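You operate a simulated robot arm through the tools that you are given. There is no shell and no other tool.

Carry out the task below with a simulated robot arm. There is one attempt and no reset: what you move stays moved.

TASK
Run the gang winder's belt in without load till it shows SLACK 200.
Fine: slow and medium pulley blocks on to the free parking pads first; switch on, one run, switch off; no spool takes yarn.

Only the result counts: the job must be done as asked and must still hold three seconds after the hand-in. Knocking over, shifting, dropping, spilling or breaking anything else fails it.

THE ROBOT
A 6-joint arm with a two-finger gripper, fixed in place. Base frame: the origin is at the foot of the arm, x ahead of it, y to its left, z up; the work surface is at about z = 76.6. Readings come in cm, degrees, newtons and seconds.
With the tool pointing down near the work surface it reaches from about 36 to 86 cm from the base axis. Its first joint turns from -166.0 to 166.0 degrees. Payload 2.45 kg.
The TCP is the grasp point between the finger pads, 2 cm short of the fingertips. In the tool frame z runs along the fingers and y along their closing line. Largest opening 14 cm; the body of the gripper starts 16.8 cm behind the TCP.
Orientation is that of the tool frame in the base frame, as a unit quaternion [x, y, z, w]. With the fingers straight down and closing along the base's y, the tool's x points along the base's -x, its y along +y and its z along -z.

THE INTERFACE
- The arm moves only by the tool step_arm. Its argument "targets" is a list of rows, each a list of 3 entries, a list of its own where there are three numbers: the shift along the tool's x, y, z in units of 20 mm (1.0 is 20 mm), then the turn, a rotation vector about the tool's x, y, z in units of 4 degrees (1.0 is 4 degrees), then the finger opening in cm, from 0 to 14. In form: [[[x, y, z], [wx, wy, wz], gripper], ...]. A call has 1 to 20 rows; each row shifts and turns the commanded pose from where the row before left it, along the tool's axes as they then stand. A call with a number of a shift or a turn outside -1 to 1 is refused whole. A row lasts 0.2 s, in which the tool goes at most 5 cm and 8.6 degrees; a call with a longer step from one row to the next is refused whole, and so is a gripper value outside its range. A pose out of reach is approached as far as the arm can. The call stops where the force on the tool passes 40 N (or 10 N more than at its start, if that is more) or the arm is blocked; 0.2 s more then pass. The fingers move at their own pace (about 4.5 cm/s each) and stop on an object; they squeeze with about 22 N. The grip force told is the motor's: it shows also when the fingers shut on nothing. Time passes only in rows, and 0.2 s behind the last, so rows that do not move let the fingers close. The reply holds the time, the measured pose of the TCP, the force on the tool along the base axes, the opening and the grip force, in the units named above and with some noise, with the torque about the TCP (base axes, N m) and any sound that the robot's microphone picked up.
- Cameras (640 x 400 px; columns grow to the right, rows downward): "scene" is fixed at [40.54, 66.23, 135.3]; the picture's right is [-0.29, 0.96, 0.00], its down [0.87, 0.26, -0.41] and it looks along [-0.39, -0.12, -0.91] (base axes); focal length 214 px, centre (320, 200). "wrist" rides on the gripper at [7.8, 1.1, -20.9] in the tool frame; the picture's right is [-0.14, 0.99, 0.00], its down [-0.92, -0.13, -0.37] and it looks along [-0.37, -0.05, 0.93] (tool axes); focal length 280 px, centre (320, 200).
- camera(camera): a new picture of that camera. No time passes.
- slide_trunk(by): slides the trunk up (or, below 0, down) by that many cm; the arm rides with it, the base frame stays. It gives what a move gives, with no picture.
- locate(camera, pixels): there is no depth. For up to 12 entries [column, row, z] of the newest picture of that camera ("zoom" is the newest enlarged one), the place [x, y] in the base frame at which the ray of that pixel passes the height z, good to about 0.2 cm, but the place of the scene camera against the robot may be out by one fixed shift of up to 1.8 cm in any direction. No time passes.
- enlarge(camera, box): a new picture of the part [left, top, right, bottom] of that camera's present view, enlarged. No time passes.
- finish_job(): hands the job in; it is judged then, once.

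Open the gripper and draw the arm clear of the work before you hand the job in, unless the task says otherwise.

The tools are called after "Call:" as a command line: name --argument value ..., lists and objects as JSON in quotes. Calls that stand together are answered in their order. step_arm: Moves the arm, as the interface text tells. Its arguments: {"type":"object","properties":{"targets":{"type":"array","items":{"type":"array"}}},"required":["targets"]} The other tools are called the same way: slide_trunk (by) slides the trunk up or down; camera (camera) takes a picture; locate (camera, pixels) gives the place at which the rays of pixels pass given heights; enlarge (camera, box) takes an enlarged picture of a part of a camera's view; finish_job () hands the job in.

At the start:

```text
time: 0.0
eef_pos: [22.56, 57.36, 110.29]
tool_rot: [0.0, 1.0, 0.0, 0.001]
ft_force: [-0.4, 0.2, -0.2]
wrist_torque: [0.01, -0.02, 0.02]
opening: 14.01
gripper_force: 0.0
trunk travel left (down, up): [-7.5, 15.5]
```

scene: 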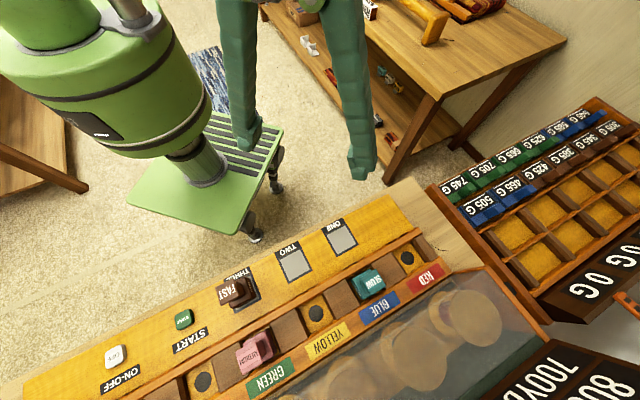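
wrist: 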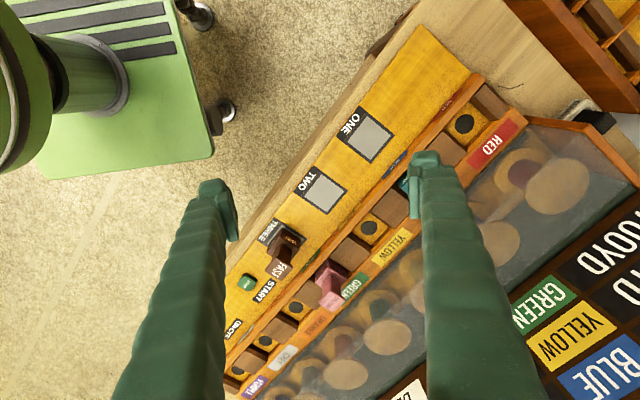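

I start by taking closer looks at the machine panel in both cameras to read its labels and displays.

Call:
enlarge --camera "scene" --box '[80, 180, 480, 400]'

Call:
enlarge --camera "scene" --box '[420, 80, 640, 400]'

Call:
enlarge --camera "wrist" --box '[200, 60, 640, 400]'

```text
1.60 times, centred on (280, 290) of scene
```

zoom: 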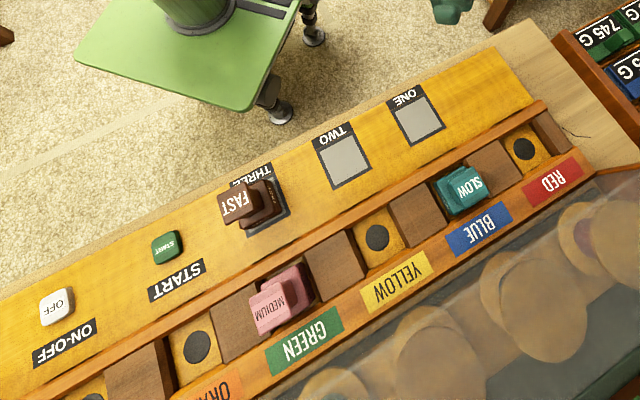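

```text
1.25 times, centred on (530, 240) of scene
```

zoom: 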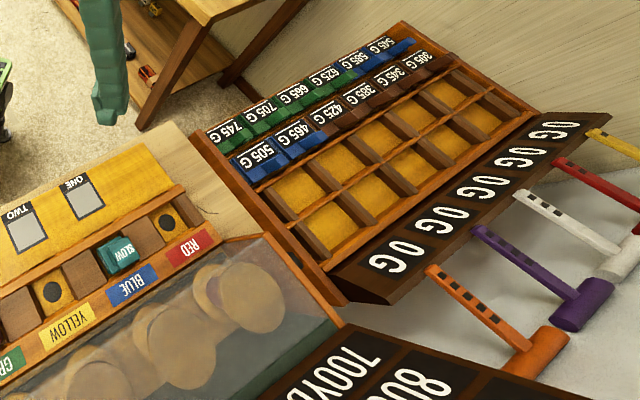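

```text
1.18 times, centred on (420, 230) of wrist
```

zoom: 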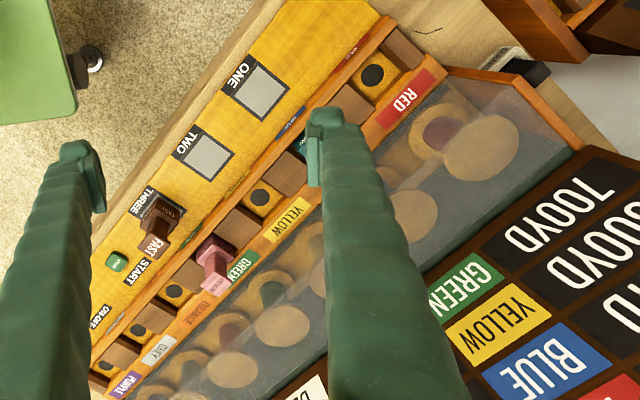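

The panel has parking pads ONE (341,238) and TWO (295,263) free, FAST on THREE, SLOW at BLUE (369,282), MEDIUM at GREEN (255,352). I locate these at several heights with both cameras to triangulate.

Call:
camera --camera "scene"

Call:
camera --camera "wrist"

Call:
locate --camera "scene" --pixels '[[341, 238, 76.6], [341, 238, 86.6], [295, 263, 76.6], [295, 263, 86.6], [408, 258, 76.6], [408, 258, 86.6], [317, 313, 76.6], [317, 313, 86.6], [182, 318, 76.6], [182, 318, 86.6], [115, 356, 76.6], [115, 356, 86.6]]'

Call:
locate --camera "wrist" --pixels '[[368, 138, 76.6], [368, 138, 86.6], [324, 193, 76.6], [324, 193, 86.6], [465, 124, 76.6], [465, 124, 86.6], [369, 228, 76.6], [369, 228, 86.6], [247, 282, 76.6], [247, 282, 86.6]]'

```text
taken
```

scene: 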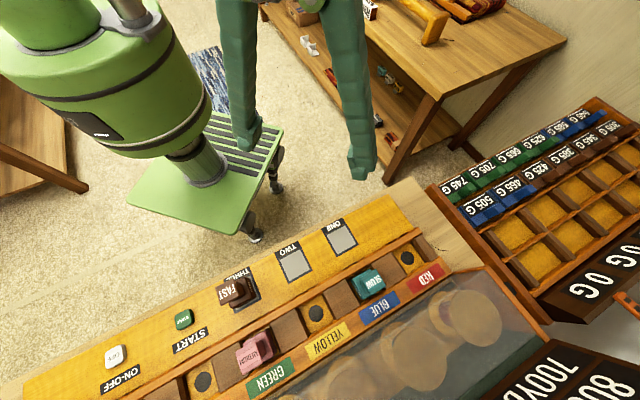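

```text
taken
```

wrist: 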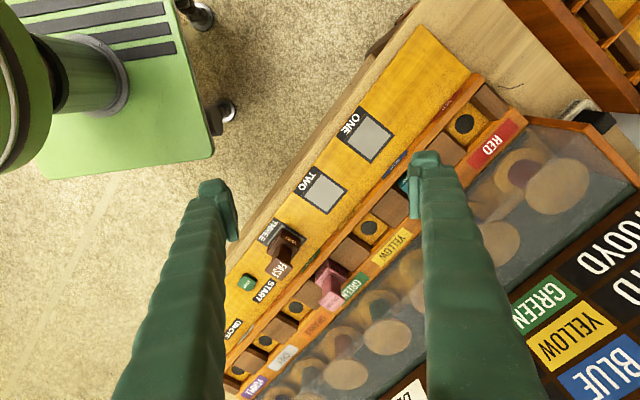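

```text
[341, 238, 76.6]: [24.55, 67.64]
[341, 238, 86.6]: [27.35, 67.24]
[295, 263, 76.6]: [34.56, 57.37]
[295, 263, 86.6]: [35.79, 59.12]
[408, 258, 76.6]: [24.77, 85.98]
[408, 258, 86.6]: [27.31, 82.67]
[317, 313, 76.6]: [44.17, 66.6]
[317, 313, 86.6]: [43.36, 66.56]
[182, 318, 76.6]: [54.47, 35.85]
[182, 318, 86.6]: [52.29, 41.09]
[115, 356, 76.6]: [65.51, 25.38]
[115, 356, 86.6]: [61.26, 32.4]
```

```text
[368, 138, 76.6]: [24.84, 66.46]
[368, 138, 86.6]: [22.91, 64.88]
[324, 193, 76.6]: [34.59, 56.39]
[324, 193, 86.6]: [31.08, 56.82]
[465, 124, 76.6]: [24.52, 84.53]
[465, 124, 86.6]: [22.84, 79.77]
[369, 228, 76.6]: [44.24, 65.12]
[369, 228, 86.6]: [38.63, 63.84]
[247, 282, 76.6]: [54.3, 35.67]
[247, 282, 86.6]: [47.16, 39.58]
```

The heights agree at about z≈76.6–77 with the machine row running along 45°. I turn the tool by 45° (wz negative) so its fingers line up with the machine, then look again.

Call:
step_arm --targets '[[[0, 0, 0], [0, 0, -1], 14], [[0, 0, 0], [0, 0, -1], 14], [[0, 0, 0], [0, 0, -1], 14], [[0, 0, 0], [0, 0, -1], 14], [[0, 0, 0], [0, 0, -1], 14], [[0, 0, 0], [0, 0, -1], 14], [[0, 0, 0], [0, 0, -1], 14], [[0, 0, 0], [0, 0, -1], 14], [[0, 0, 0], [0, 0, -1], 14], [[0, 0, 0], [0, 0, -1], 14], [[0, 0, 0], [0, 0, -1], 14], [[0, 0, 0], [0, 0, -0.25], 14]]'

Call:
camera --camera "wrist"

```text
time: 2.6
eef_pos: [22.57, 57.28, 110.21]
tool_rot: [-0.384, 0.924, 0.001, 0.0]
ft_force: [-0.5, -0.4, 0.1]
wrist_torque: [0.01, 0.01, 0.01]
opening: 14.0
gripper_force: 0.1
trunk travel left (down, up): [-7.5, 15.5]
```

```text
taken
```

wrist: 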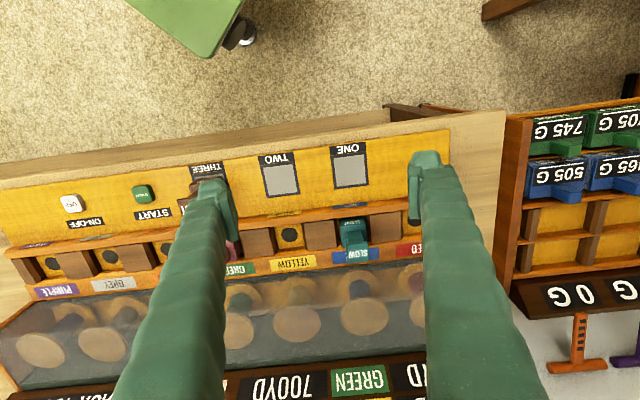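

The row is now level in the picture; the boards with yard readings lie beyond at the bottom. I move the tool outward (tool -x) by 14 cm to see them.

Call:
step_arm --targets '[[[-1, 0, 0], [0, 0, 0], 14], [[-1, 0, 0], [0, 0, 0], 14], [[-1, 0, 0], [0, 0, 0], 14], [[-1, 0, 0], [0, 0, 0], 14], [[-1, 0, 0], [0, 0, 0], 14], [[-1, 0, 0], [0, 0, 0], 14], [[-1, 0, 0], [0, 0, 0], 14]]'

Call:
camera --camera "wrist"

Call:
camera --camera "scene"

```text
time: 4.2
eef_pos: [32.49, 67.42, 110.12]
tool_rot: [-0.383, 0.924, 0.0, 0.0]
ft_force: [-0.5, 0.3, -0.2]
wrist_torque: [-0.02, 0.03, 0.02]
opening: 14.03
gripper_force: 0.0
trunk travel left (down, up): [-7.5, 15.5]
```

```text
taken
```

wrist: 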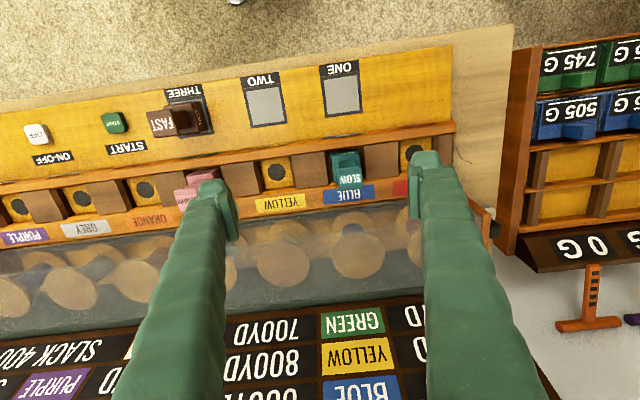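

```text
taken
```

scene: 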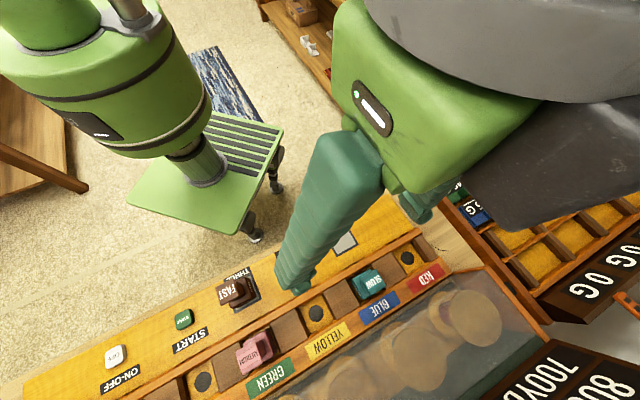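

A "SLACK 400" text is visible at about (48,355). I enlarge the bottom-left of the wrist picture to read the board.

Call:
enlarge --camera "wrist" --box '[0, 290, 180, 400]'

Call:
step_arm --targets '[[[0, -1, 0], [0, 0, 0], 14], [[0, -1, 0], [0, 0, 0], 14], [[0, -1, 0], [0, 0, 0], 14], [[0, -1, 0], [0, 0, 0], 14], [[0, -1, 0], [0, 0, 0], 14], [[0, -1, 0], [0, 0, 0], 14], [[0, -1, 0], [0, 0, 0], 14], [[-1, 0, 0], [0, 0, 0], 14], [[-1, 0, 0], [0, 0, 0], 14], [[-1, 0, 0], [0, 0, 0], 14]]'

Call:
camera --camera "wrist"

```text
3.56 times, centred on (90, 345) of wrist
```

zoom: 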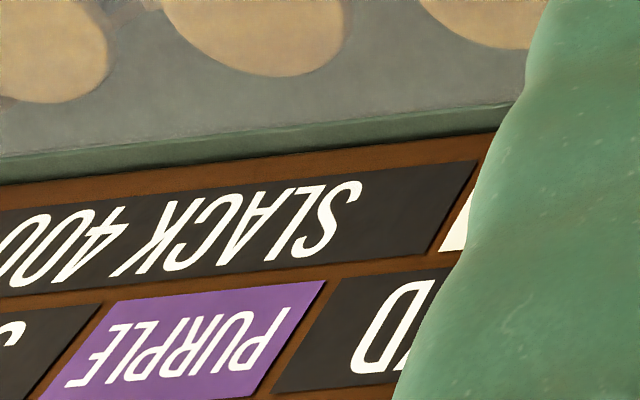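

```text
time: 6.4
eef_pos: [46.72, 61.54, 110.04]
tool_rot: [-0.383, 0.924, 0.0, 0.0]
ft_force: [-0.2, 0.2, -0.9]
wrist_torque: [0.01, 0.03, -0.01]
opening: 14.03
gripper_force: 0.0
trunk travel left (down, up): [-7.5, 15.5]
```

```text
taken
```

wrist: 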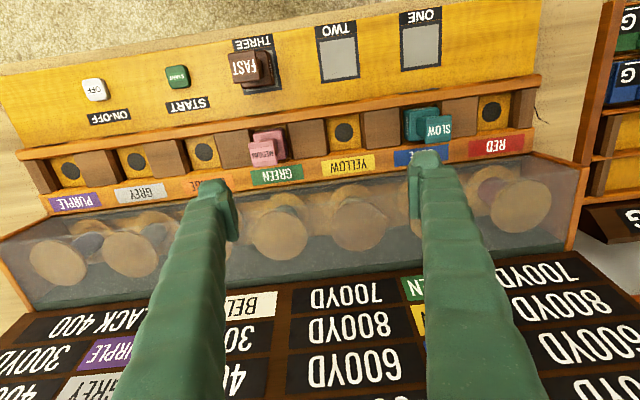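

The board shows BELT "SLACK 400". I tilt the tool outward by 24° to see the whole board before planning the run.

Call:
step_arm --targets '[[[0, 0, 0], [0, -1, 0], 14], [[0, 0, 0], [0, -1, 0], 14], [[0, 0, 0], [0, -1, 0], 14], [[0, 0, 0], [0, -1, 0], 14], [[0, 0, 0], [0, -1, 0], 14], [[0, 0, 0], [0, -1, 0], 14]]'

Call:
camera --camera "wrist"

Call:
camera --camera "scene"

```text
time: 7.8
eef_pos: [46.6, 61.66, 110.2]
tool_rot: [-0.374, 0.904, 0.08, 0.192]
ft_force: [0.0, 0.1, -0.8]
wrist_torque: [0.02, 0.0, 0.0]
opening: 13.99
gripper_force: 0.1
trunk travel left (down, up): [-7.5, 15.5]
```

```text
taken
```

wrist: 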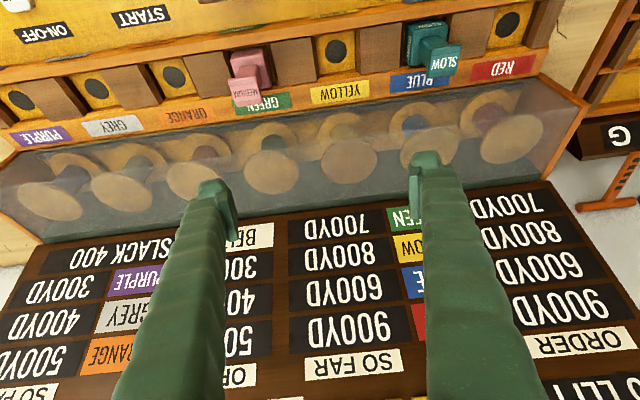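

```text
taken
```

scene: 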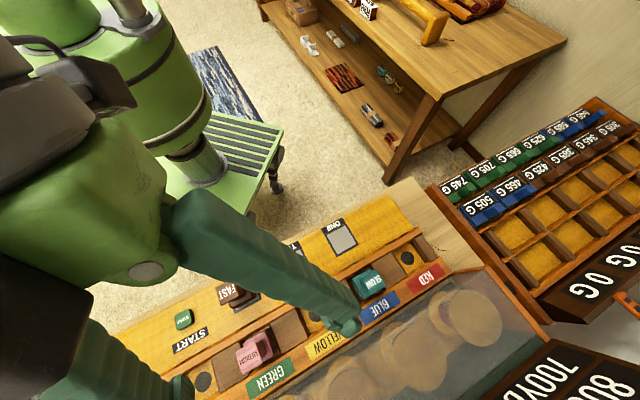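

Columns are SO FAR and ORDER, and another line "…LEFT" shows at the bottom right (600,390). I tilt further to read the lowest lines.

Call:
step_arm --targets '[[[0, 0, -1], [0, -1, 0], 14], [[0, 0, -1], [0, -1, 0], 14], [[0, 0, -1], [0, -1, 0], 14], [[0, 0, -1], [0, -1, 0], 14]]'

Call:
camera --camera "wrist"

```text
time: 8.8
eef_pos: [43.69, 58.75, 117.1]
tool_rot: [-0.36, 0.868, 0.131, 0.317]
ft_force: [-0.1, -0.7, -0.2]
wrist_torque: [0.03, 0.0, -0.01]
opening: 14.01
gripper_force: 0.0
trunk travel left (down, up): [-7.5, 15.5]
```

```text
taken
```

wrist: 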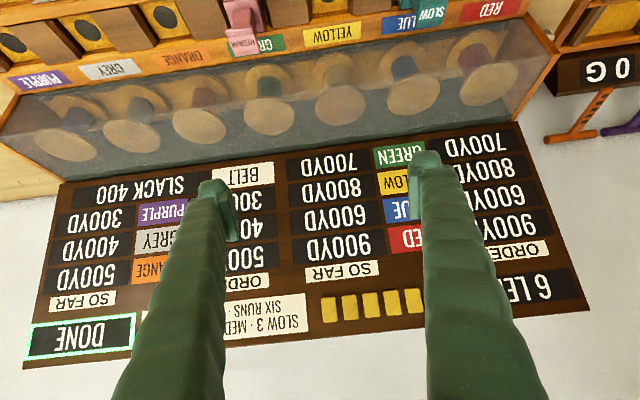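

The bottom strip has "DONE", a note "SLOW 3 · MED… SIX RUNS…" at (265,318) and "6 LEFT". I enlarge it, then shift sideways for the parts hidden by the fingers.

Call:
enlarge --camera "wrist" --box '[120, 260, 330, 390]'

Call:
step_arm --targets '[[[0, -1, 0], [0, 0, 0], 14], [[0, -1, 0], [0, 0, 0], 14], [[0, -1, 0], [0, 0, 0], 14], [[0, -1, 0], [0, 0, 0], 14], [[0, -1, 0], [0, 0, 0], 14]]'

Call:
camera --camera "wrist"

Call:
enlarge --camera "wrist" --box '[220, 200, 480, 380]'

```text
3.05 times, centred on (225, 325) of wrist
```

zoom: 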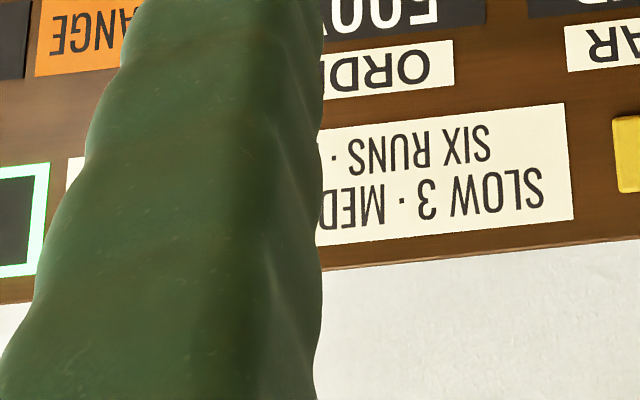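

```text
time: 10.0
eef_pos: [51.07, 51.74, 116.98]
tool_rot: [-0.361, 0.868, 0.131, 0.316]
ft_force: [0.2, 0.5, 0.7]
wrist_torque: [0.0, -0.02, -0.01]
opening: 14.03
gripper_force: 0.1
trunk travel left (down, up): [-7.5, 15.5]
```

```text
taken
```

wrist: 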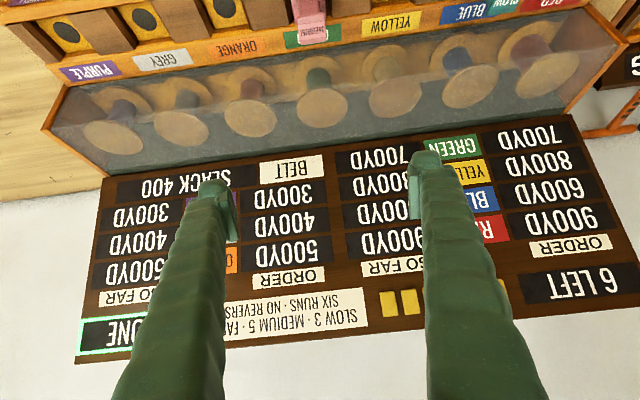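

```text
2.22 times, centred on (350, 290) of wrist
```

zoom: 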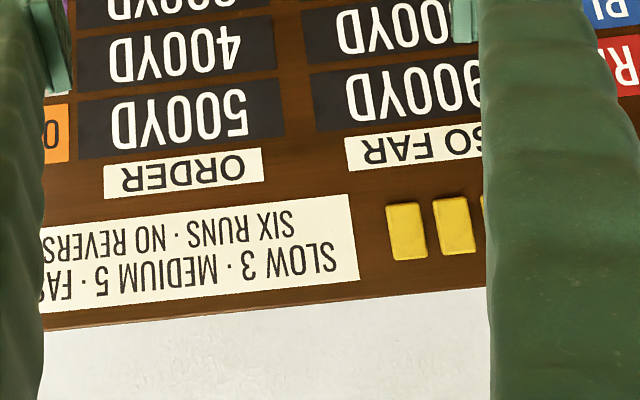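

The note reads "SLOW 3 · MEDIUM 5 · FA… / SIX RUNS · NO REVERS…". I shift a bit more to read the rest.

Call:
step_arm --targets '[[[0, -1, 0], [0, 0, 0], 14], [[0, -1, 0], [0, 0, 0], 14], [[0, -1, 0], [0, 0, 0], 14], [[0, -1, 0], [0, 0, 0], 14]]'

Call:
enlarge --camera "wrist" --box '[220, 160, 480, 340]'

Call:
camera --camera "wrist"

```text
time: 11.0
eef_pos: [56.54, 45.98, 116.98]
tool_rot: [-0.36, 0.868, 0.131, 0.316]
ft_force: [-1.0, 0.2, 0.7]
wrist_torque: [0.01, -0.01, 0.0]
opening: 14.03
gripper_force: 0.2
trunk travel left (down, up): [-7.5, 15.5]
```

```text
2.22 times, centred on (350, 250) of wrist
```

zoom: 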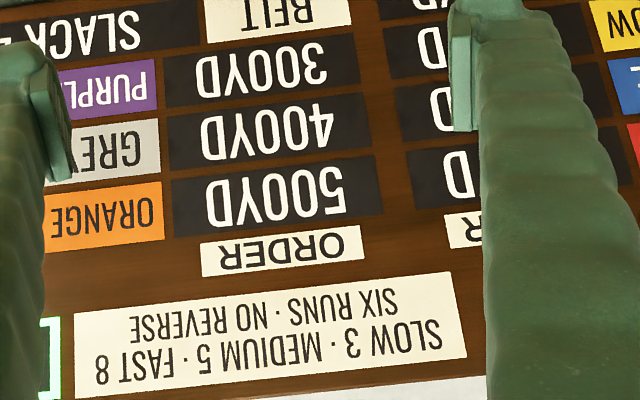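

```text
taken
```

wrist: 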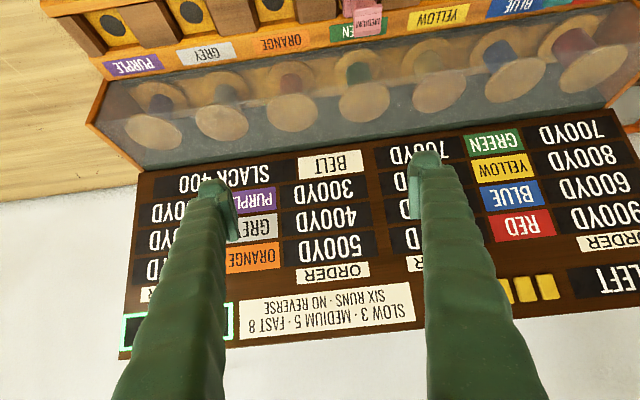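

The full note is "SLOW 3 · MEDIUM 5 · FAST 8 / SIX RUNS · NO REVERSE". I now bring the tool back to vertical to study the blocks.

Call:
step_arm --targets '[[[0, 0, 0], [0, 1, 0], 14], [[0, 0, 0], [0, 1, 0], 14], [[0, 0, 0], [0, 1, 0], 14], [[0, 0, 0], [0, 1, 0], 14], [[0, 0, 0], [0, 1, 0], 14], [[0, 0, 0], [0, 1, 0], 14], [[0, 0, 0], [0, 1, 0], 14], [[0, 0, 0], [0, 1, 0], 14], [[0, 0, 0], [0, 1, 0], 14], [[0, 0, 0], [0, 1, 0], 14]]'

Call:
camera --camera "wrist"

Call:
enlarge --camera "wrist" --box '[220, 20, 480, 200]'

```text
time: 13.2
eef_pos: [56.56, 46.01, 116.91]
tool_rot: [-0.383, 0.924, 0.0, -0.001]
ft_force: [-0.5, 0.6, -0.1]
wrist_torque: [-0.01, 0.0, -0.01]
opening: 13.99
gripper_force: 0.1
trunk travel left (down, up): [-7.5, 15.5]
```

```text
taken
```

wrist: 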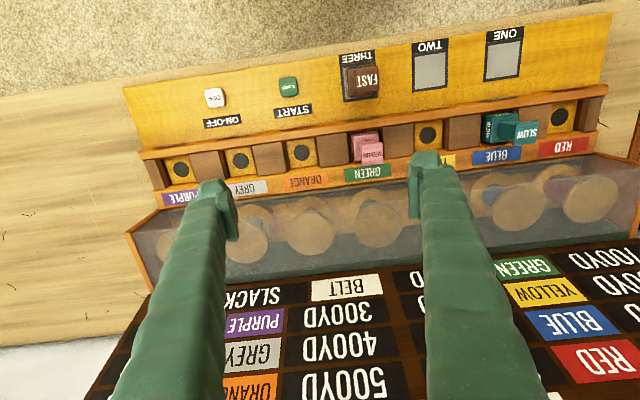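

```text
2.22 times, centred on (350, 110) of wrist
```

zoom: 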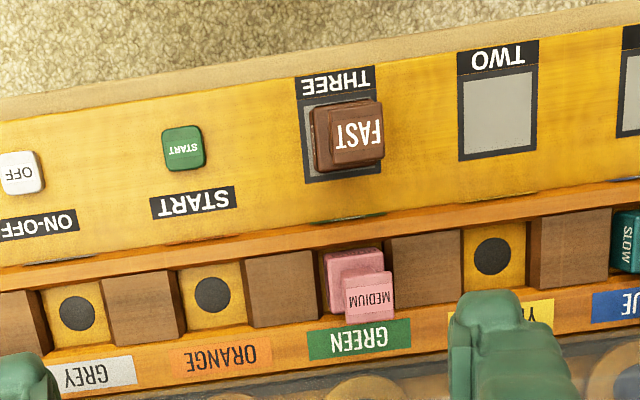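

Blocks appear to be a base with a smaller lug on top. I move above MEDIUM (about (54,55.3)) and descend to z≈105 for a closer look.

Call:
step_arm --targets '[[[-0.4, 0.695, 1], [0, 0, 0], 14], [[-0.4, 0.695, 1], [0, 0, 0], 14], [[-0.4, 0.695, 1], [0, 0, 0], 14], [[-0.4, 0.695, 1], [0, 0, 0], 14], [[-0.4, 0.695, 1], [0, 0, 0], 14], [[-0.4, 0.695, 1], [0, 0, 0], 14]]'

Call:
camera --camera "wrist"

Call:
enlarge --camera "wrist" --box '[200, 60, 460, 240]'

Call:
camera --camera "scene"

```text
time: 14.6
eef_pos: [54.14, 55.47, 104.84]
tool_rot: [-0.383, 0.924, 0.0, 0.0]
ft_force: [-0.6, 0.8, -0.2]
wrist_torque: [0.02, 0.0, 0.02]
opening: 14.01
gripper_force: 0.2
trunk travel left (down, up): [-7.5, 15.5]
```

```text
taken
```

wrist: 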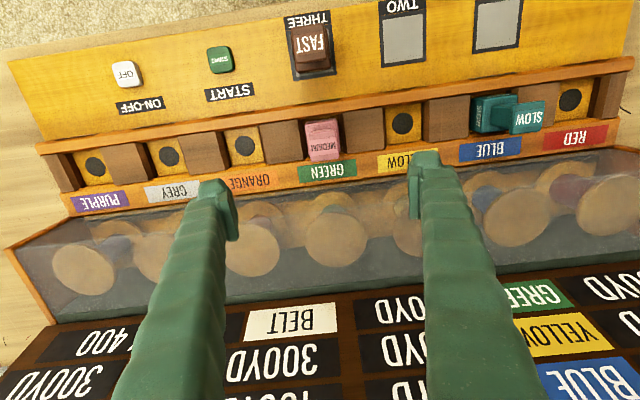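

```text
2.22 times, centred on (330, 150) of wrist
```

zoom: 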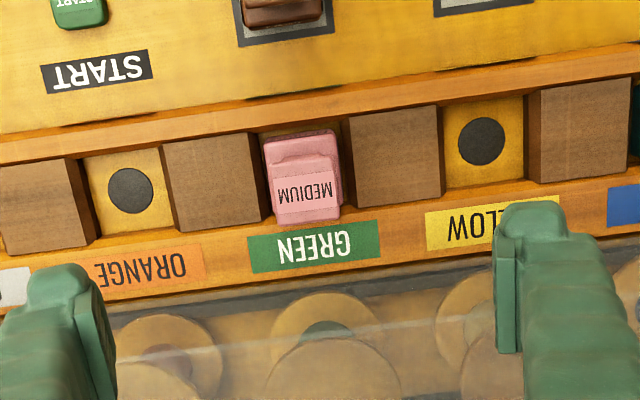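

```text
taken
```

scene: 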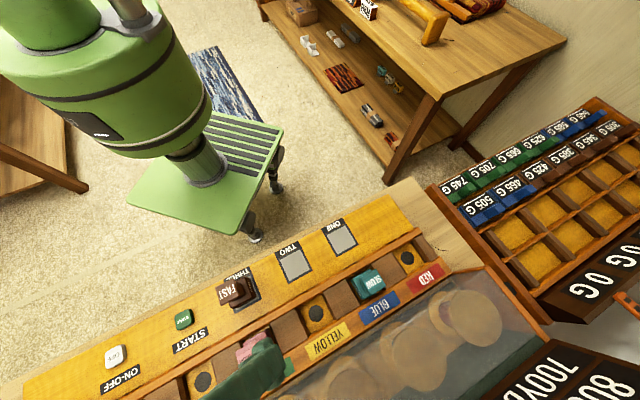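

I locate the pad dots and pads at z=76.6 in this closer wrist picture, plus the MEDIUM block's top corners at several heights.

Call:
locate --camera "wrist" --pixels '[[243, 146, 76.6], [403, 123, 76.6], [571, 99, 76.6], [95, 167, 76.6], [493, 24, 76.6], [402, 39, 76.6], [312, 47, 76.6], [128, 73, 76.6], [219, 59, 76.6], [322, 140, 82.6], [322, 140, 86.6], [322, 140, 90.6]]'

Call:
locate --camera "scene" --pixels '[[317, 313, 76.6], [408, 258, 76.6], [341, 239, 76.6], [295, 263, 76.6], [203, 382, 76.6]]'

```text
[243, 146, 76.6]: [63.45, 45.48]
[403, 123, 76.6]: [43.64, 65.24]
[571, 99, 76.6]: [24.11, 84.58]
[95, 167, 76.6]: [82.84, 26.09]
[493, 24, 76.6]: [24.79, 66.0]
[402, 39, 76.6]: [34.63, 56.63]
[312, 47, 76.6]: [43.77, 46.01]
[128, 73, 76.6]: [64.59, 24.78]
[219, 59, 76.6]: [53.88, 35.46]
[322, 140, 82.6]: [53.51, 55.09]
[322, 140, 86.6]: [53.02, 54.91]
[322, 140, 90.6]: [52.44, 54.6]
```

```text
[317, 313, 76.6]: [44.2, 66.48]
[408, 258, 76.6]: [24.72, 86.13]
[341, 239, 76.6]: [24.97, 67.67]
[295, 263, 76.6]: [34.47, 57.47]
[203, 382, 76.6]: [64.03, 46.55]
```

The pads lie at about z≈77 with a 13.9 cm pitch; GREEN's centre is near (53.5,55.3) and BLUE near (34.0,74.7). I go lower, a bit behind MEDIUM, to see its shape closely.

Call:
step_arm --targets '[[[0.623, 0.033, 0.984], [0, 0, 0], 14], [[0.623, 0.033, 0.984], [0, 0, 0], 14], [[0.623, 0.033, 0.984], [0, 0, 0], 14], [[0.623, 0.033, 0.984], [0, 0, 0], 14], [[0.623, 0.033, 0.984], [0, 0, 0], 14]]'

Call:
camera --camera "wrist"

Call:
enlarge --camera "wrist" --box '[220, 120, 440, 270]'

Call:
enlarge --camera "scene" --box '[190, 260, 350, 400]'

```text
time: 15.8
eef_pos: [49.33, 51.22, 95.06]
tool_rot: [-0.383, 0.924, 0.001, 0.0]
ft_force: [-0.1, 0.4, 0.0]
wrist_torque: [-0.02, 0.02, -0.01]
opening: 13.99
gripper_force: 0.1
trunk travel left (down, up): [-7.5, 15.5]
```

```text
taken
```

wrist: 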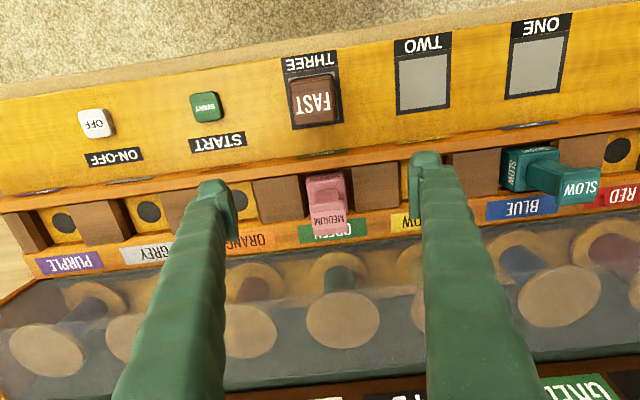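

```text
2.67 times, centred on (330, 195) of wrist
```

zoom: 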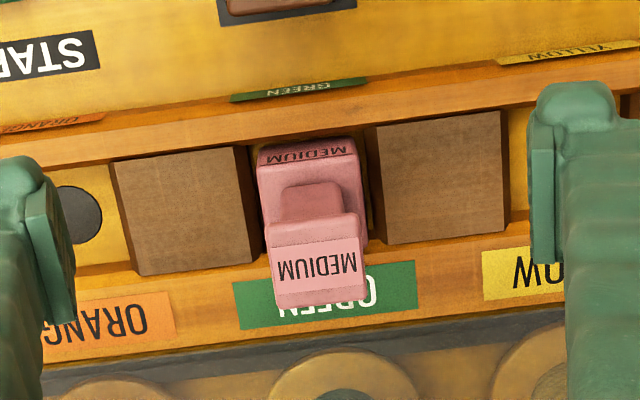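

```text
2.86 times, centred on (270, 330) of scene
```

zoom: 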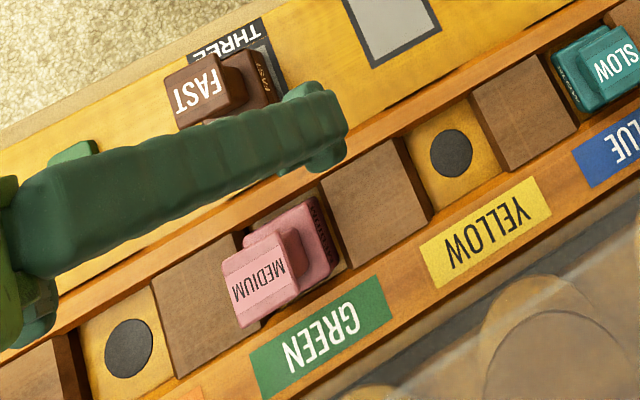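

MEDIUM is a mushroom shape: base top near z≈81.8, neck, and cap with label up to z≈88.3, centred near (53.4,55.4). I move over it at z≈95 and check the alignment.

Call:
step_arm --targets '[[[-0.97, 0.013, 0], [0, 0, 0], 14], [[-0.97, 0.013, 0], [0, 0, 0], 14], [[-0.97, 0.013, 0], [0, 0, 0], 14]]'

Call:
camera --camera "wrist"

Call:
enlarge --camera "wrist" --box '[200, 60, 460, 240]'

Call:
enlarge --camera "scene" --box '[190, 260, 350, 400]'

```text
time: 16.6
eef_pos: [53.6, 55.32, 95.18]
tool_rot: [-0.383, 0.924, 0.0, 0.0]
ft_force: [-0.3, -0.3, 0.1]
wrist_torque: [0.02, 0.0, 0.01]
opening: 14.01
gripper_force: 0.0
trunk travel left (down, up): [-7.5, 15.5]
```

```text
taken
```

wrist: 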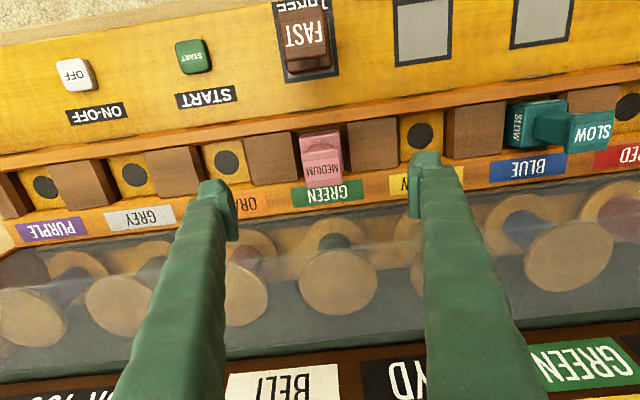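

```text
2.22 times, centred on (330, 150) of wrist
```

zoom: 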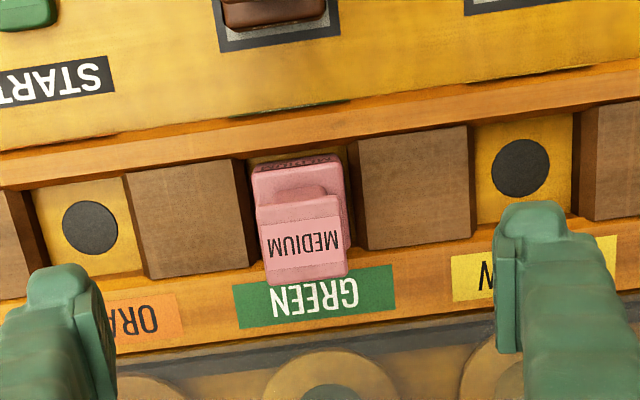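

```text
2.86 times, centred on (270, 330) of scene
```

zoom: 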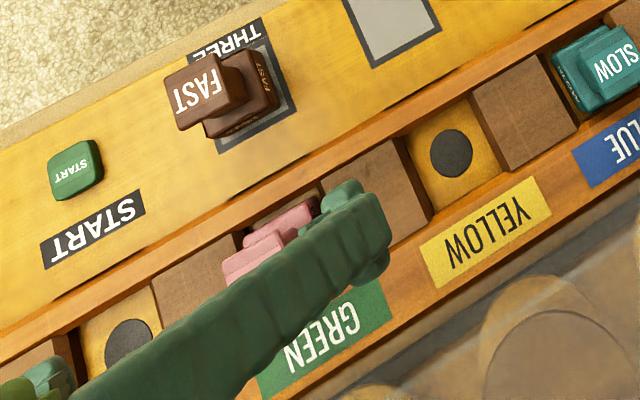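

I check the cap's label centre (322,172) at heights around 88 and compare with the TCP position.

Call:
locate --camera "wrist" --pixels '[[322, 172, 86.0], [322, 172, 87.0], [322, 172, 88.3], [322, 172, 89.5], [303, 160, 88.3], [339, 155, 88.3], [304, 185, 88.3], [342, 181, 88.3], [299, 137, 81.8], [340, 131, 81.8]]'

```text
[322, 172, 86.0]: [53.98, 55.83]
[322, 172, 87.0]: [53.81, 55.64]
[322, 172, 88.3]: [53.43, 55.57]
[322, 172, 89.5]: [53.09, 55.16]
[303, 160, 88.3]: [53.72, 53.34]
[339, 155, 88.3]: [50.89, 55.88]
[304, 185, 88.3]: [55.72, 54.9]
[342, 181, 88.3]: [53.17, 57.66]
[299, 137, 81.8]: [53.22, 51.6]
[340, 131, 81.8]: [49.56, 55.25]
```

The cap centre is (53.4,55.45), only about 0.2 cm off the TCP along the closing line. I correct that and descend to z≈86.8 with open fingers.

Call:
step_arm --targets '[[[0, 0.024, 0.838], [0, 0, 0], 14], [[0, 0.024, 0.838], [0, 0, 0], 14], [[0, 0.024, 0.838], [0, 0, 0], 12], [[0, 0.024, 0.838], [0, 0, 0], 10], [[0, 0.024, 0.838], [0, 0, 0], 9]]'

Call:
camera --camera "wrist"

Call:
enlarge --camera "scene" --box '[190, 260, 350, 400]'

```text
time: 17.8
eef_pos: [53.28, 55.45, 86.68]
tool_rot: [-0.383, 0.924, 0.0, 0.0]
ft_force: [-0.2, -0.1, -0.3]
wrist_torque: [0.01, 0.0, 0.01]
opening: 8.99
gripper_force: 0.1
trunk travel left (down, up): [-7.5, 15.5]
```

```text
taken
```

wrist: 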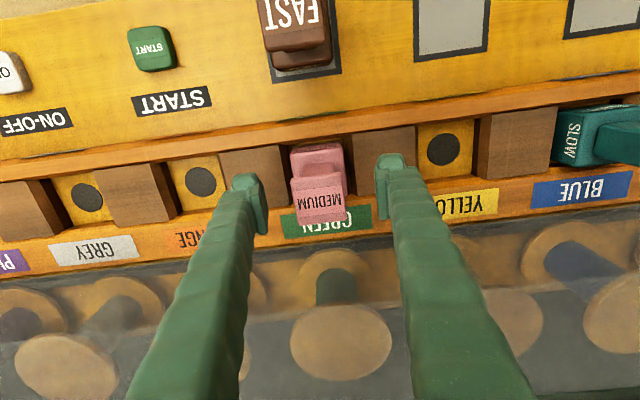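

```text
2.86 times, centred on (270, 330) of scene
```

zoom: 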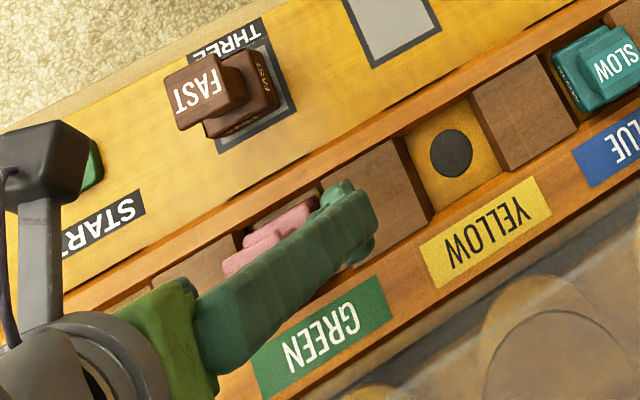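

The MEDIUM cap (318,200) is centred between the fingers. I close on it.

Call:
step_arm --targets '[[[0, 0, 0], [0, 0, 0], 5], [[0, 0, 0], [0, 0, 0], 4], [[0, 0, 0], [0, 0, 0], 2], [[0, 0, 0], [0, 0, 0], 2], [[0, 0, 0], [0, 0, 0], 2], [[0, 0, 0], [0, 0, 0], 2]]'

Call:
camera --camera "wrist"

```text
time: 19.2
eef_pos: [53.18, 55.57, 86.62]
tool_rot: [-0.383, 0.924, -0.001, 0.0]
ft_force: [0.9, -0.6, -0.6]
wrist_torque: [0.02, -0.04, 0.02]
opening: 3.74
gripper_force: 21.7
trunk travel left (down, up): [-7.5, 15.5]
```

```text
taken
```

wrist: 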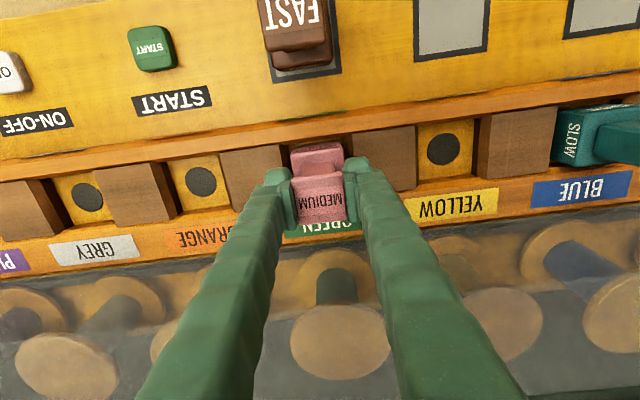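

The grip holds at 3.74 cm with 21.7 N. I lift slowly at first to feel whether anything holds the block.

Call:
step_arm --targets '[[[0, 0, -0.25], [0, 0, 0], 2], [[0, 0, -0.25], [0, 0, 0], 2], [[0, 0, -0.25], [0, 0, 0], 2], [[0, 0, -0.25], [0, 0, 0], 2]]'

Call:
camera --camera "wrist"

```text
time: 20.2
eef_pos: [53.3, 55.58, 88.77]
tool_rot: [-0.382, 0.924, 0.0, 0.0]
ft_force: [-0.5, 0.0, -3.2]
wrist_torque: [0.0, 0.04, -0.01]
opening: 3.73
gripper_force: 22.1
trunk travel left (down, up): [-7.5, 15.5]
```

```text
taken
```

wrist: 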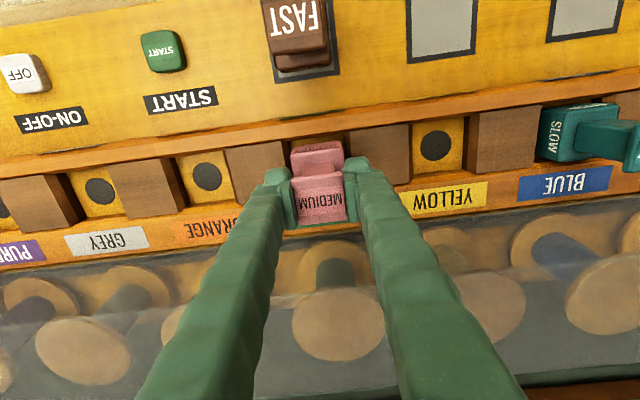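

The block is free (about 3 N weight). I lift it 10 cm and then look for the exact TWO pad corners.

Call:
step_arm --targets '[[[0, 0, -0.5], [0, 0, 0], 2], [[0, 0, -0.9], [0, 0, 0], 2], [[0, 0, -0.9], [0, 0, 0], 2], [[0, 0, -0.9], [0, 0, 0], 2], [[0, 0, -0.9], [0, 0, 0], 2], [[0, 0, -0.9], [0, 0, 0], 2]]'

Call:
camera --camera "wrist"

Call:
enlarge --camera "wrist" --box '[340, 0, 560, 120]'

Call:
camera --camera "scene"

```text
time: 21.6
eef_pos: [53.17, 55.65, 98.9]
tool_rot: [-0.382, 0.924, 0.0, 0.001]
ft_force: [0.2, 0.3, -3.1]
wrist_torque: [0.01, -0.03, -0.01]
opening: 3.73
gripper_force: 22.1
trunk travel left (down, up): [-7.5, 15.5]
```

```text
taken
```

wrist: 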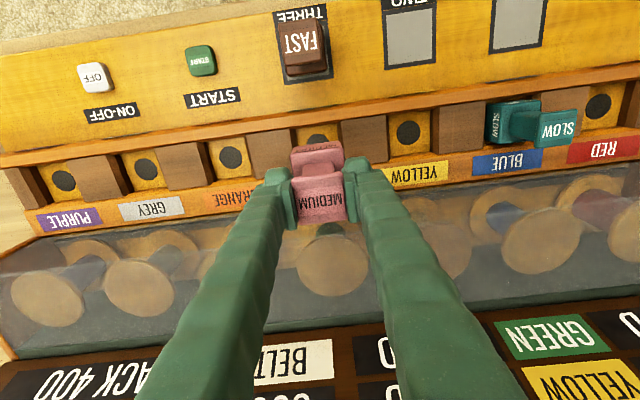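

```text
2.91 times, centred on (450, 60) of wrist
```

zoom: 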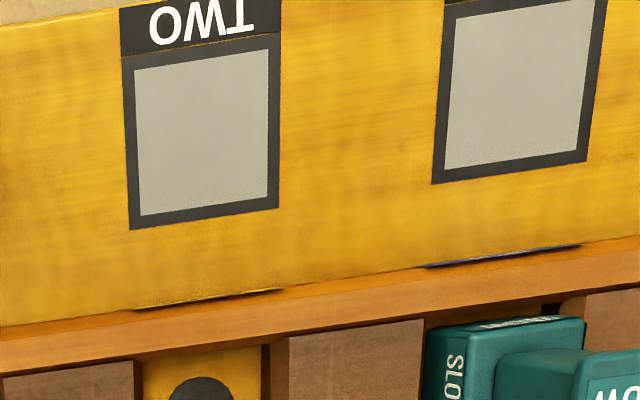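

```text
taken
```

scene: 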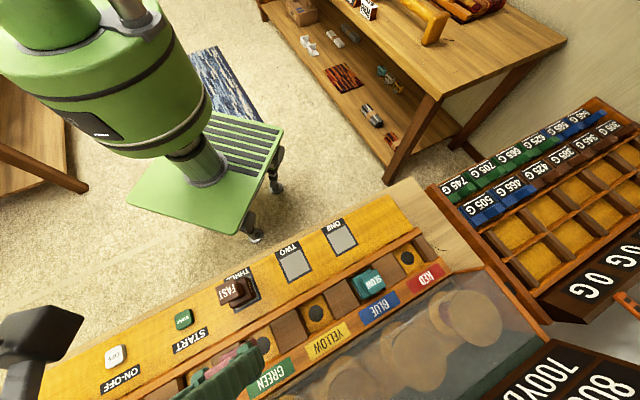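

I locate the grey pad corners of TWO and ONE in this zoom, at z=77.

Call:
enlarge --camera "wrist" --box '[340, 0, 560, 120]'

Call:
locate --camera "zoom" --pixels '[[135, 70, 77.0], [268, 48, 77.0], [268, 197, 77.0], [141, 216, 77.0], [122, 57, 77.0], [280, 35, 77.0], [280, 208, 77.0], [129, 230, 77.0], [453, 18, 77.0], [580, 150, 77.0], [445, 168, 77.0]]'

Call:
locate --camera "wrist" --pixels '[[596, 105, 77.0], [408, 131, 77.0], [230, 158, 77.0], [145, 170, 77.0], [64, 181, 77.0], [317, 145, 77.0]]'

```text
2.91 times, centred on (450, 60) of wrist
```

zoom: 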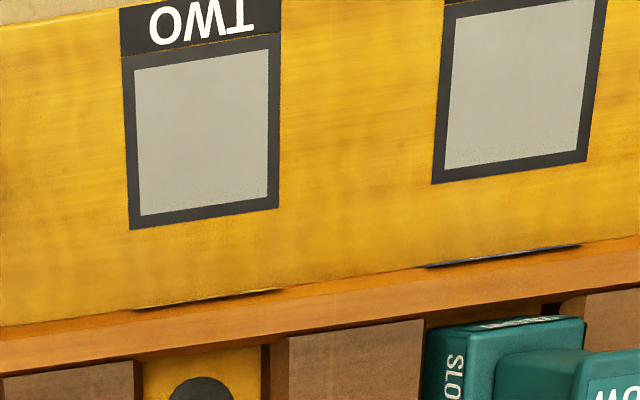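

```text
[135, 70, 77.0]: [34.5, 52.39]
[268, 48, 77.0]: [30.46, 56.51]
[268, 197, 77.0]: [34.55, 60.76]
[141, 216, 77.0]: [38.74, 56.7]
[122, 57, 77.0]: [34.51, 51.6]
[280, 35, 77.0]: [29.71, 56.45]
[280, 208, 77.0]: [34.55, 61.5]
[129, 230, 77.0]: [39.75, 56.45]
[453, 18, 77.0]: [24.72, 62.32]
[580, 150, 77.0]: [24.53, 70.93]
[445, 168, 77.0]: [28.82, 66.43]
```

```text
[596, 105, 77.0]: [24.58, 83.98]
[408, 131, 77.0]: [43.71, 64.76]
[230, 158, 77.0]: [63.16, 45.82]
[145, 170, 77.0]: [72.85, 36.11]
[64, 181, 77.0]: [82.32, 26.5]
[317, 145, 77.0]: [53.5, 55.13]
```

TWO's centre is (34.6,56.55) and ONE's (24.65,66.6). I carry MEDIUM to above TWO at constant height (base bottom ≈ 89.6, clear of FAST).

Call:
step_arm --targets '[[[0.6245, 0.6885, 0], [0, 0, 0], 2], [[0.6245, 0.6885, 0], [0, 0, 0], 2], [[0.6245, 0.6885, 0], [0, 0, 0], 2], [[0.6245, 0.6885, 0], [0, 0, 0], 2], [[0.6245, 0.6885, 0], [0, 0, 0], 2], [[0.6245, 0.6885, 0], [0, 0, 0], 2], [[0.6245, 0.6885, 0], [0, 0, 0], 2], [[0.6245, 0.6885, 0], [0, 0, 0], 2], [[0.6245, 0.6885, 0], [0, 0, 0], 2], [[0.6245, 0.6885, 0], [0, 0, 0], 2], [[0, 0, 0], [0, 0, 0], 2]]'

Call:
camera --camera "wrist"

Call:
camera --camera "scene"

```text
time: 24.0
eef_pos: [34.43, 56.49, 98.64]
tool_rot: [-0.383, 0.924, 0.0, 0.0]
ft_force: [0.4, -0.6, -3.7]
wrist_torque: [0.02, 0.02, -0.02]
opening: 3.74
gripper_force: 22.3
trunk travel left (down, up): [-7.5, 15.5]
```

```text
taken
```

wrist: 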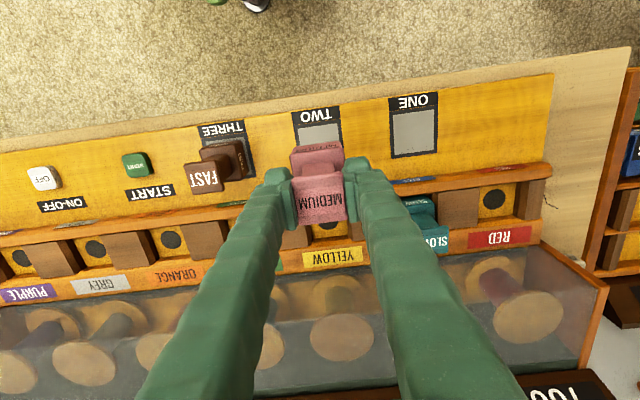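

```text
taken
```

scene: 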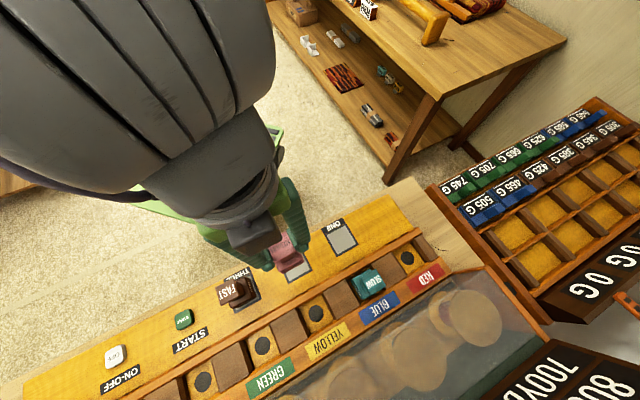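

The block hangs over TWO. I recheck the pad geometry from this nearer viewpoint before lowering.

Call:
enlarge --camera "wrist" --box '[270, 80, 450, 190]'

```text
3.56 times, centred on (360, 135) of wrist
```

zoom: 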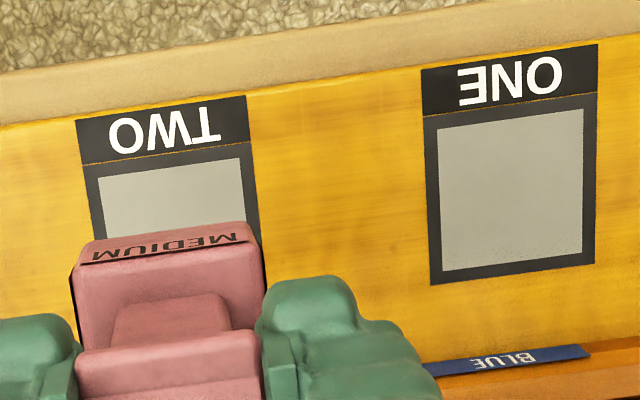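

I locate ONE's corners and TWO's visible top corners here.

Call:
locate --camera "zoom" --pixels '[[437, 129, 77.0], [583, 107, 77.0], [581, 251, 77.0], [442, 270, 77.0], [98, 180, 77.0], [239, 159, 77.0], [85, 164, 77.0], [247, 140, 77.0], [74, 272, 82.0], [257, 240, 82.0]]'

```text
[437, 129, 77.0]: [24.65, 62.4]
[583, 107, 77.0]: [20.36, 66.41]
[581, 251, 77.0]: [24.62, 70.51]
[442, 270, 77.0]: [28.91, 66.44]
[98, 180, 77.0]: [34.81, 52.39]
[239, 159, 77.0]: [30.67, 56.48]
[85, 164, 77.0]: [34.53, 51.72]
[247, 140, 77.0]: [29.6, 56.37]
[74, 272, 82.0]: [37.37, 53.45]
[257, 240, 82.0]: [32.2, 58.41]
```

TWO's centre averages to (34.7,56.55); I make a 0.2 cm outward correction and lower to z≈87.8.

Call:
step_arm --targets '[[[-0.117, -0.06, 0], [0, 0, 0], 2], [[0, 0, 0.9], [0, 0, 0], 2], [[0, 0, 0.9], [0, 0, 0], 2], [[0, 0, 0.9], [0, 0, 0], 2], [[0, 0, 0.9], [0, 0, 0], 2], [[0, 0, 0.9], [0, 0, 0], 2], [[0, 0, 0.9], [0, 0, 0], 2], [[0, 0, 0], [0, 0, 0], 2]]'

Call:
camera --camera "wrist"

Call:
enlarge --camera "wrist" --box '[230, 80, 430, 240]'

Call:
camera --camera "scene"

```text
time: 25.8
eef_pos: [34.96, 56.53, 87.86]
tool_rot: [-0.383, 0.924, 0.0, 0.0]
ft_force: [0.1, 0.5, -3.2]
wrist_torque: [-0.03, 0.02, 0.02]
opening: 3.72
gripper_force: 21.0
trunk travel left (down, up): [-7.5, 15.5]
```

```text
taken
```

wrist: 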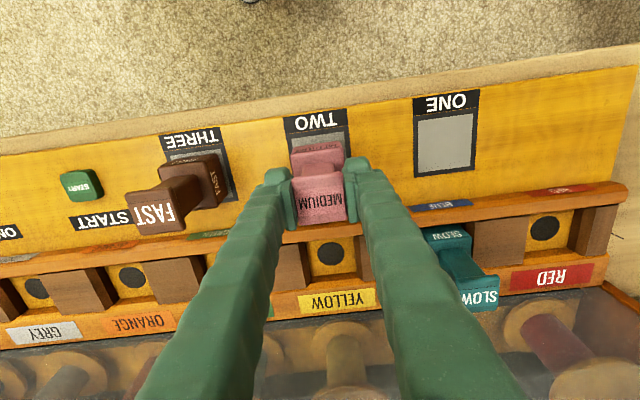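

```text
2.50 times, centred on (330, 160) of wrist
```

zoom: 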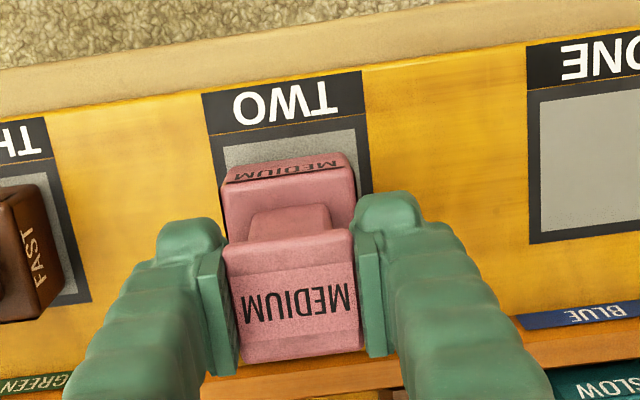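

```text
taken
```

scene: 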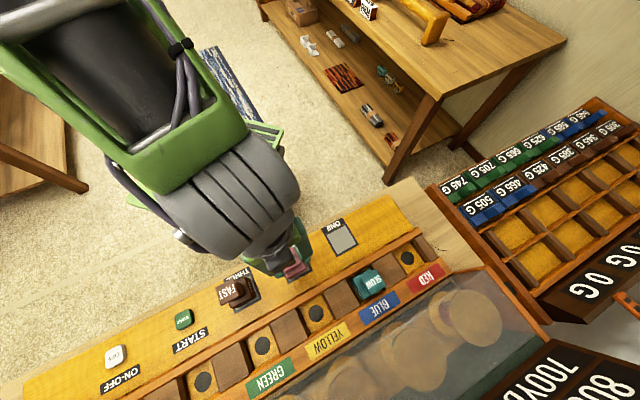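

The block is centred over the TWO pad. I lower in small steps, watching the vertical force for contact.

Call:
step_arm --targets '[[[0.05, 0.04, 0.12], [0, 0, 0], 2], [[0, 0, 0.12], [0, 0, 0], 2], [[0, 0, 0.12], [0, 0, 0], 2]]'

```text
time: 26.6
eef_pos: [34.89, 56.6, 87.3]
tool_rot: [-0.383, 0.924, 0.001, 0.0]
ft_force: [0.0, -0.4, -3.2]
wrist_torque: [-0.01, 0.02, -0.01]
opening: 3.73
gripper_force: 22.1
trunk travel left (down, up): [-7.5, 15.5]
```

Still hanging free (-3.2 N) at z=87.3. I keep lowering in 2 mm steps.

Call:
step_arm --targets '[[[0, 0, 0.1], [0, 0, 0], 2], [[0, 0, 0.1], [0, 0, 0], 2]]'

```text
time: 27.2
eef_pos: [34.76, 56.53, 86.85]
tool_rot: [-0.382, 0.924, 0.0, 0.001]
ft_force: [-0.2, -0.4, -3.3]
wrist_torque: [-0.01, 0.01, -0.01]
opening: 3.77
gripper_force: 21.7
trunk travel left (down, up): [-7.5, 15.5]
```

No contact yet at z=86.85; I continue.

Call:
step_arm --targets '[[[0, 0, 0.1], [0, 0, 0], 2], [[0, 0, 0.06], [0, 0, 0], 2]]'

```text
time: 27.8
eef_pos: [34.84, 56.56, 86.68]
tool_rot: [-0.383, 0.924, 0.0, 0.0]
ft_force: [0.5, -2.9, 7.5]
wrist_torque: [-0.17, 0.37, 0.04]
opening: 3.76
gripper_force: 22.3
trunk travel left (down, up): [-7.5, 15.5]
```

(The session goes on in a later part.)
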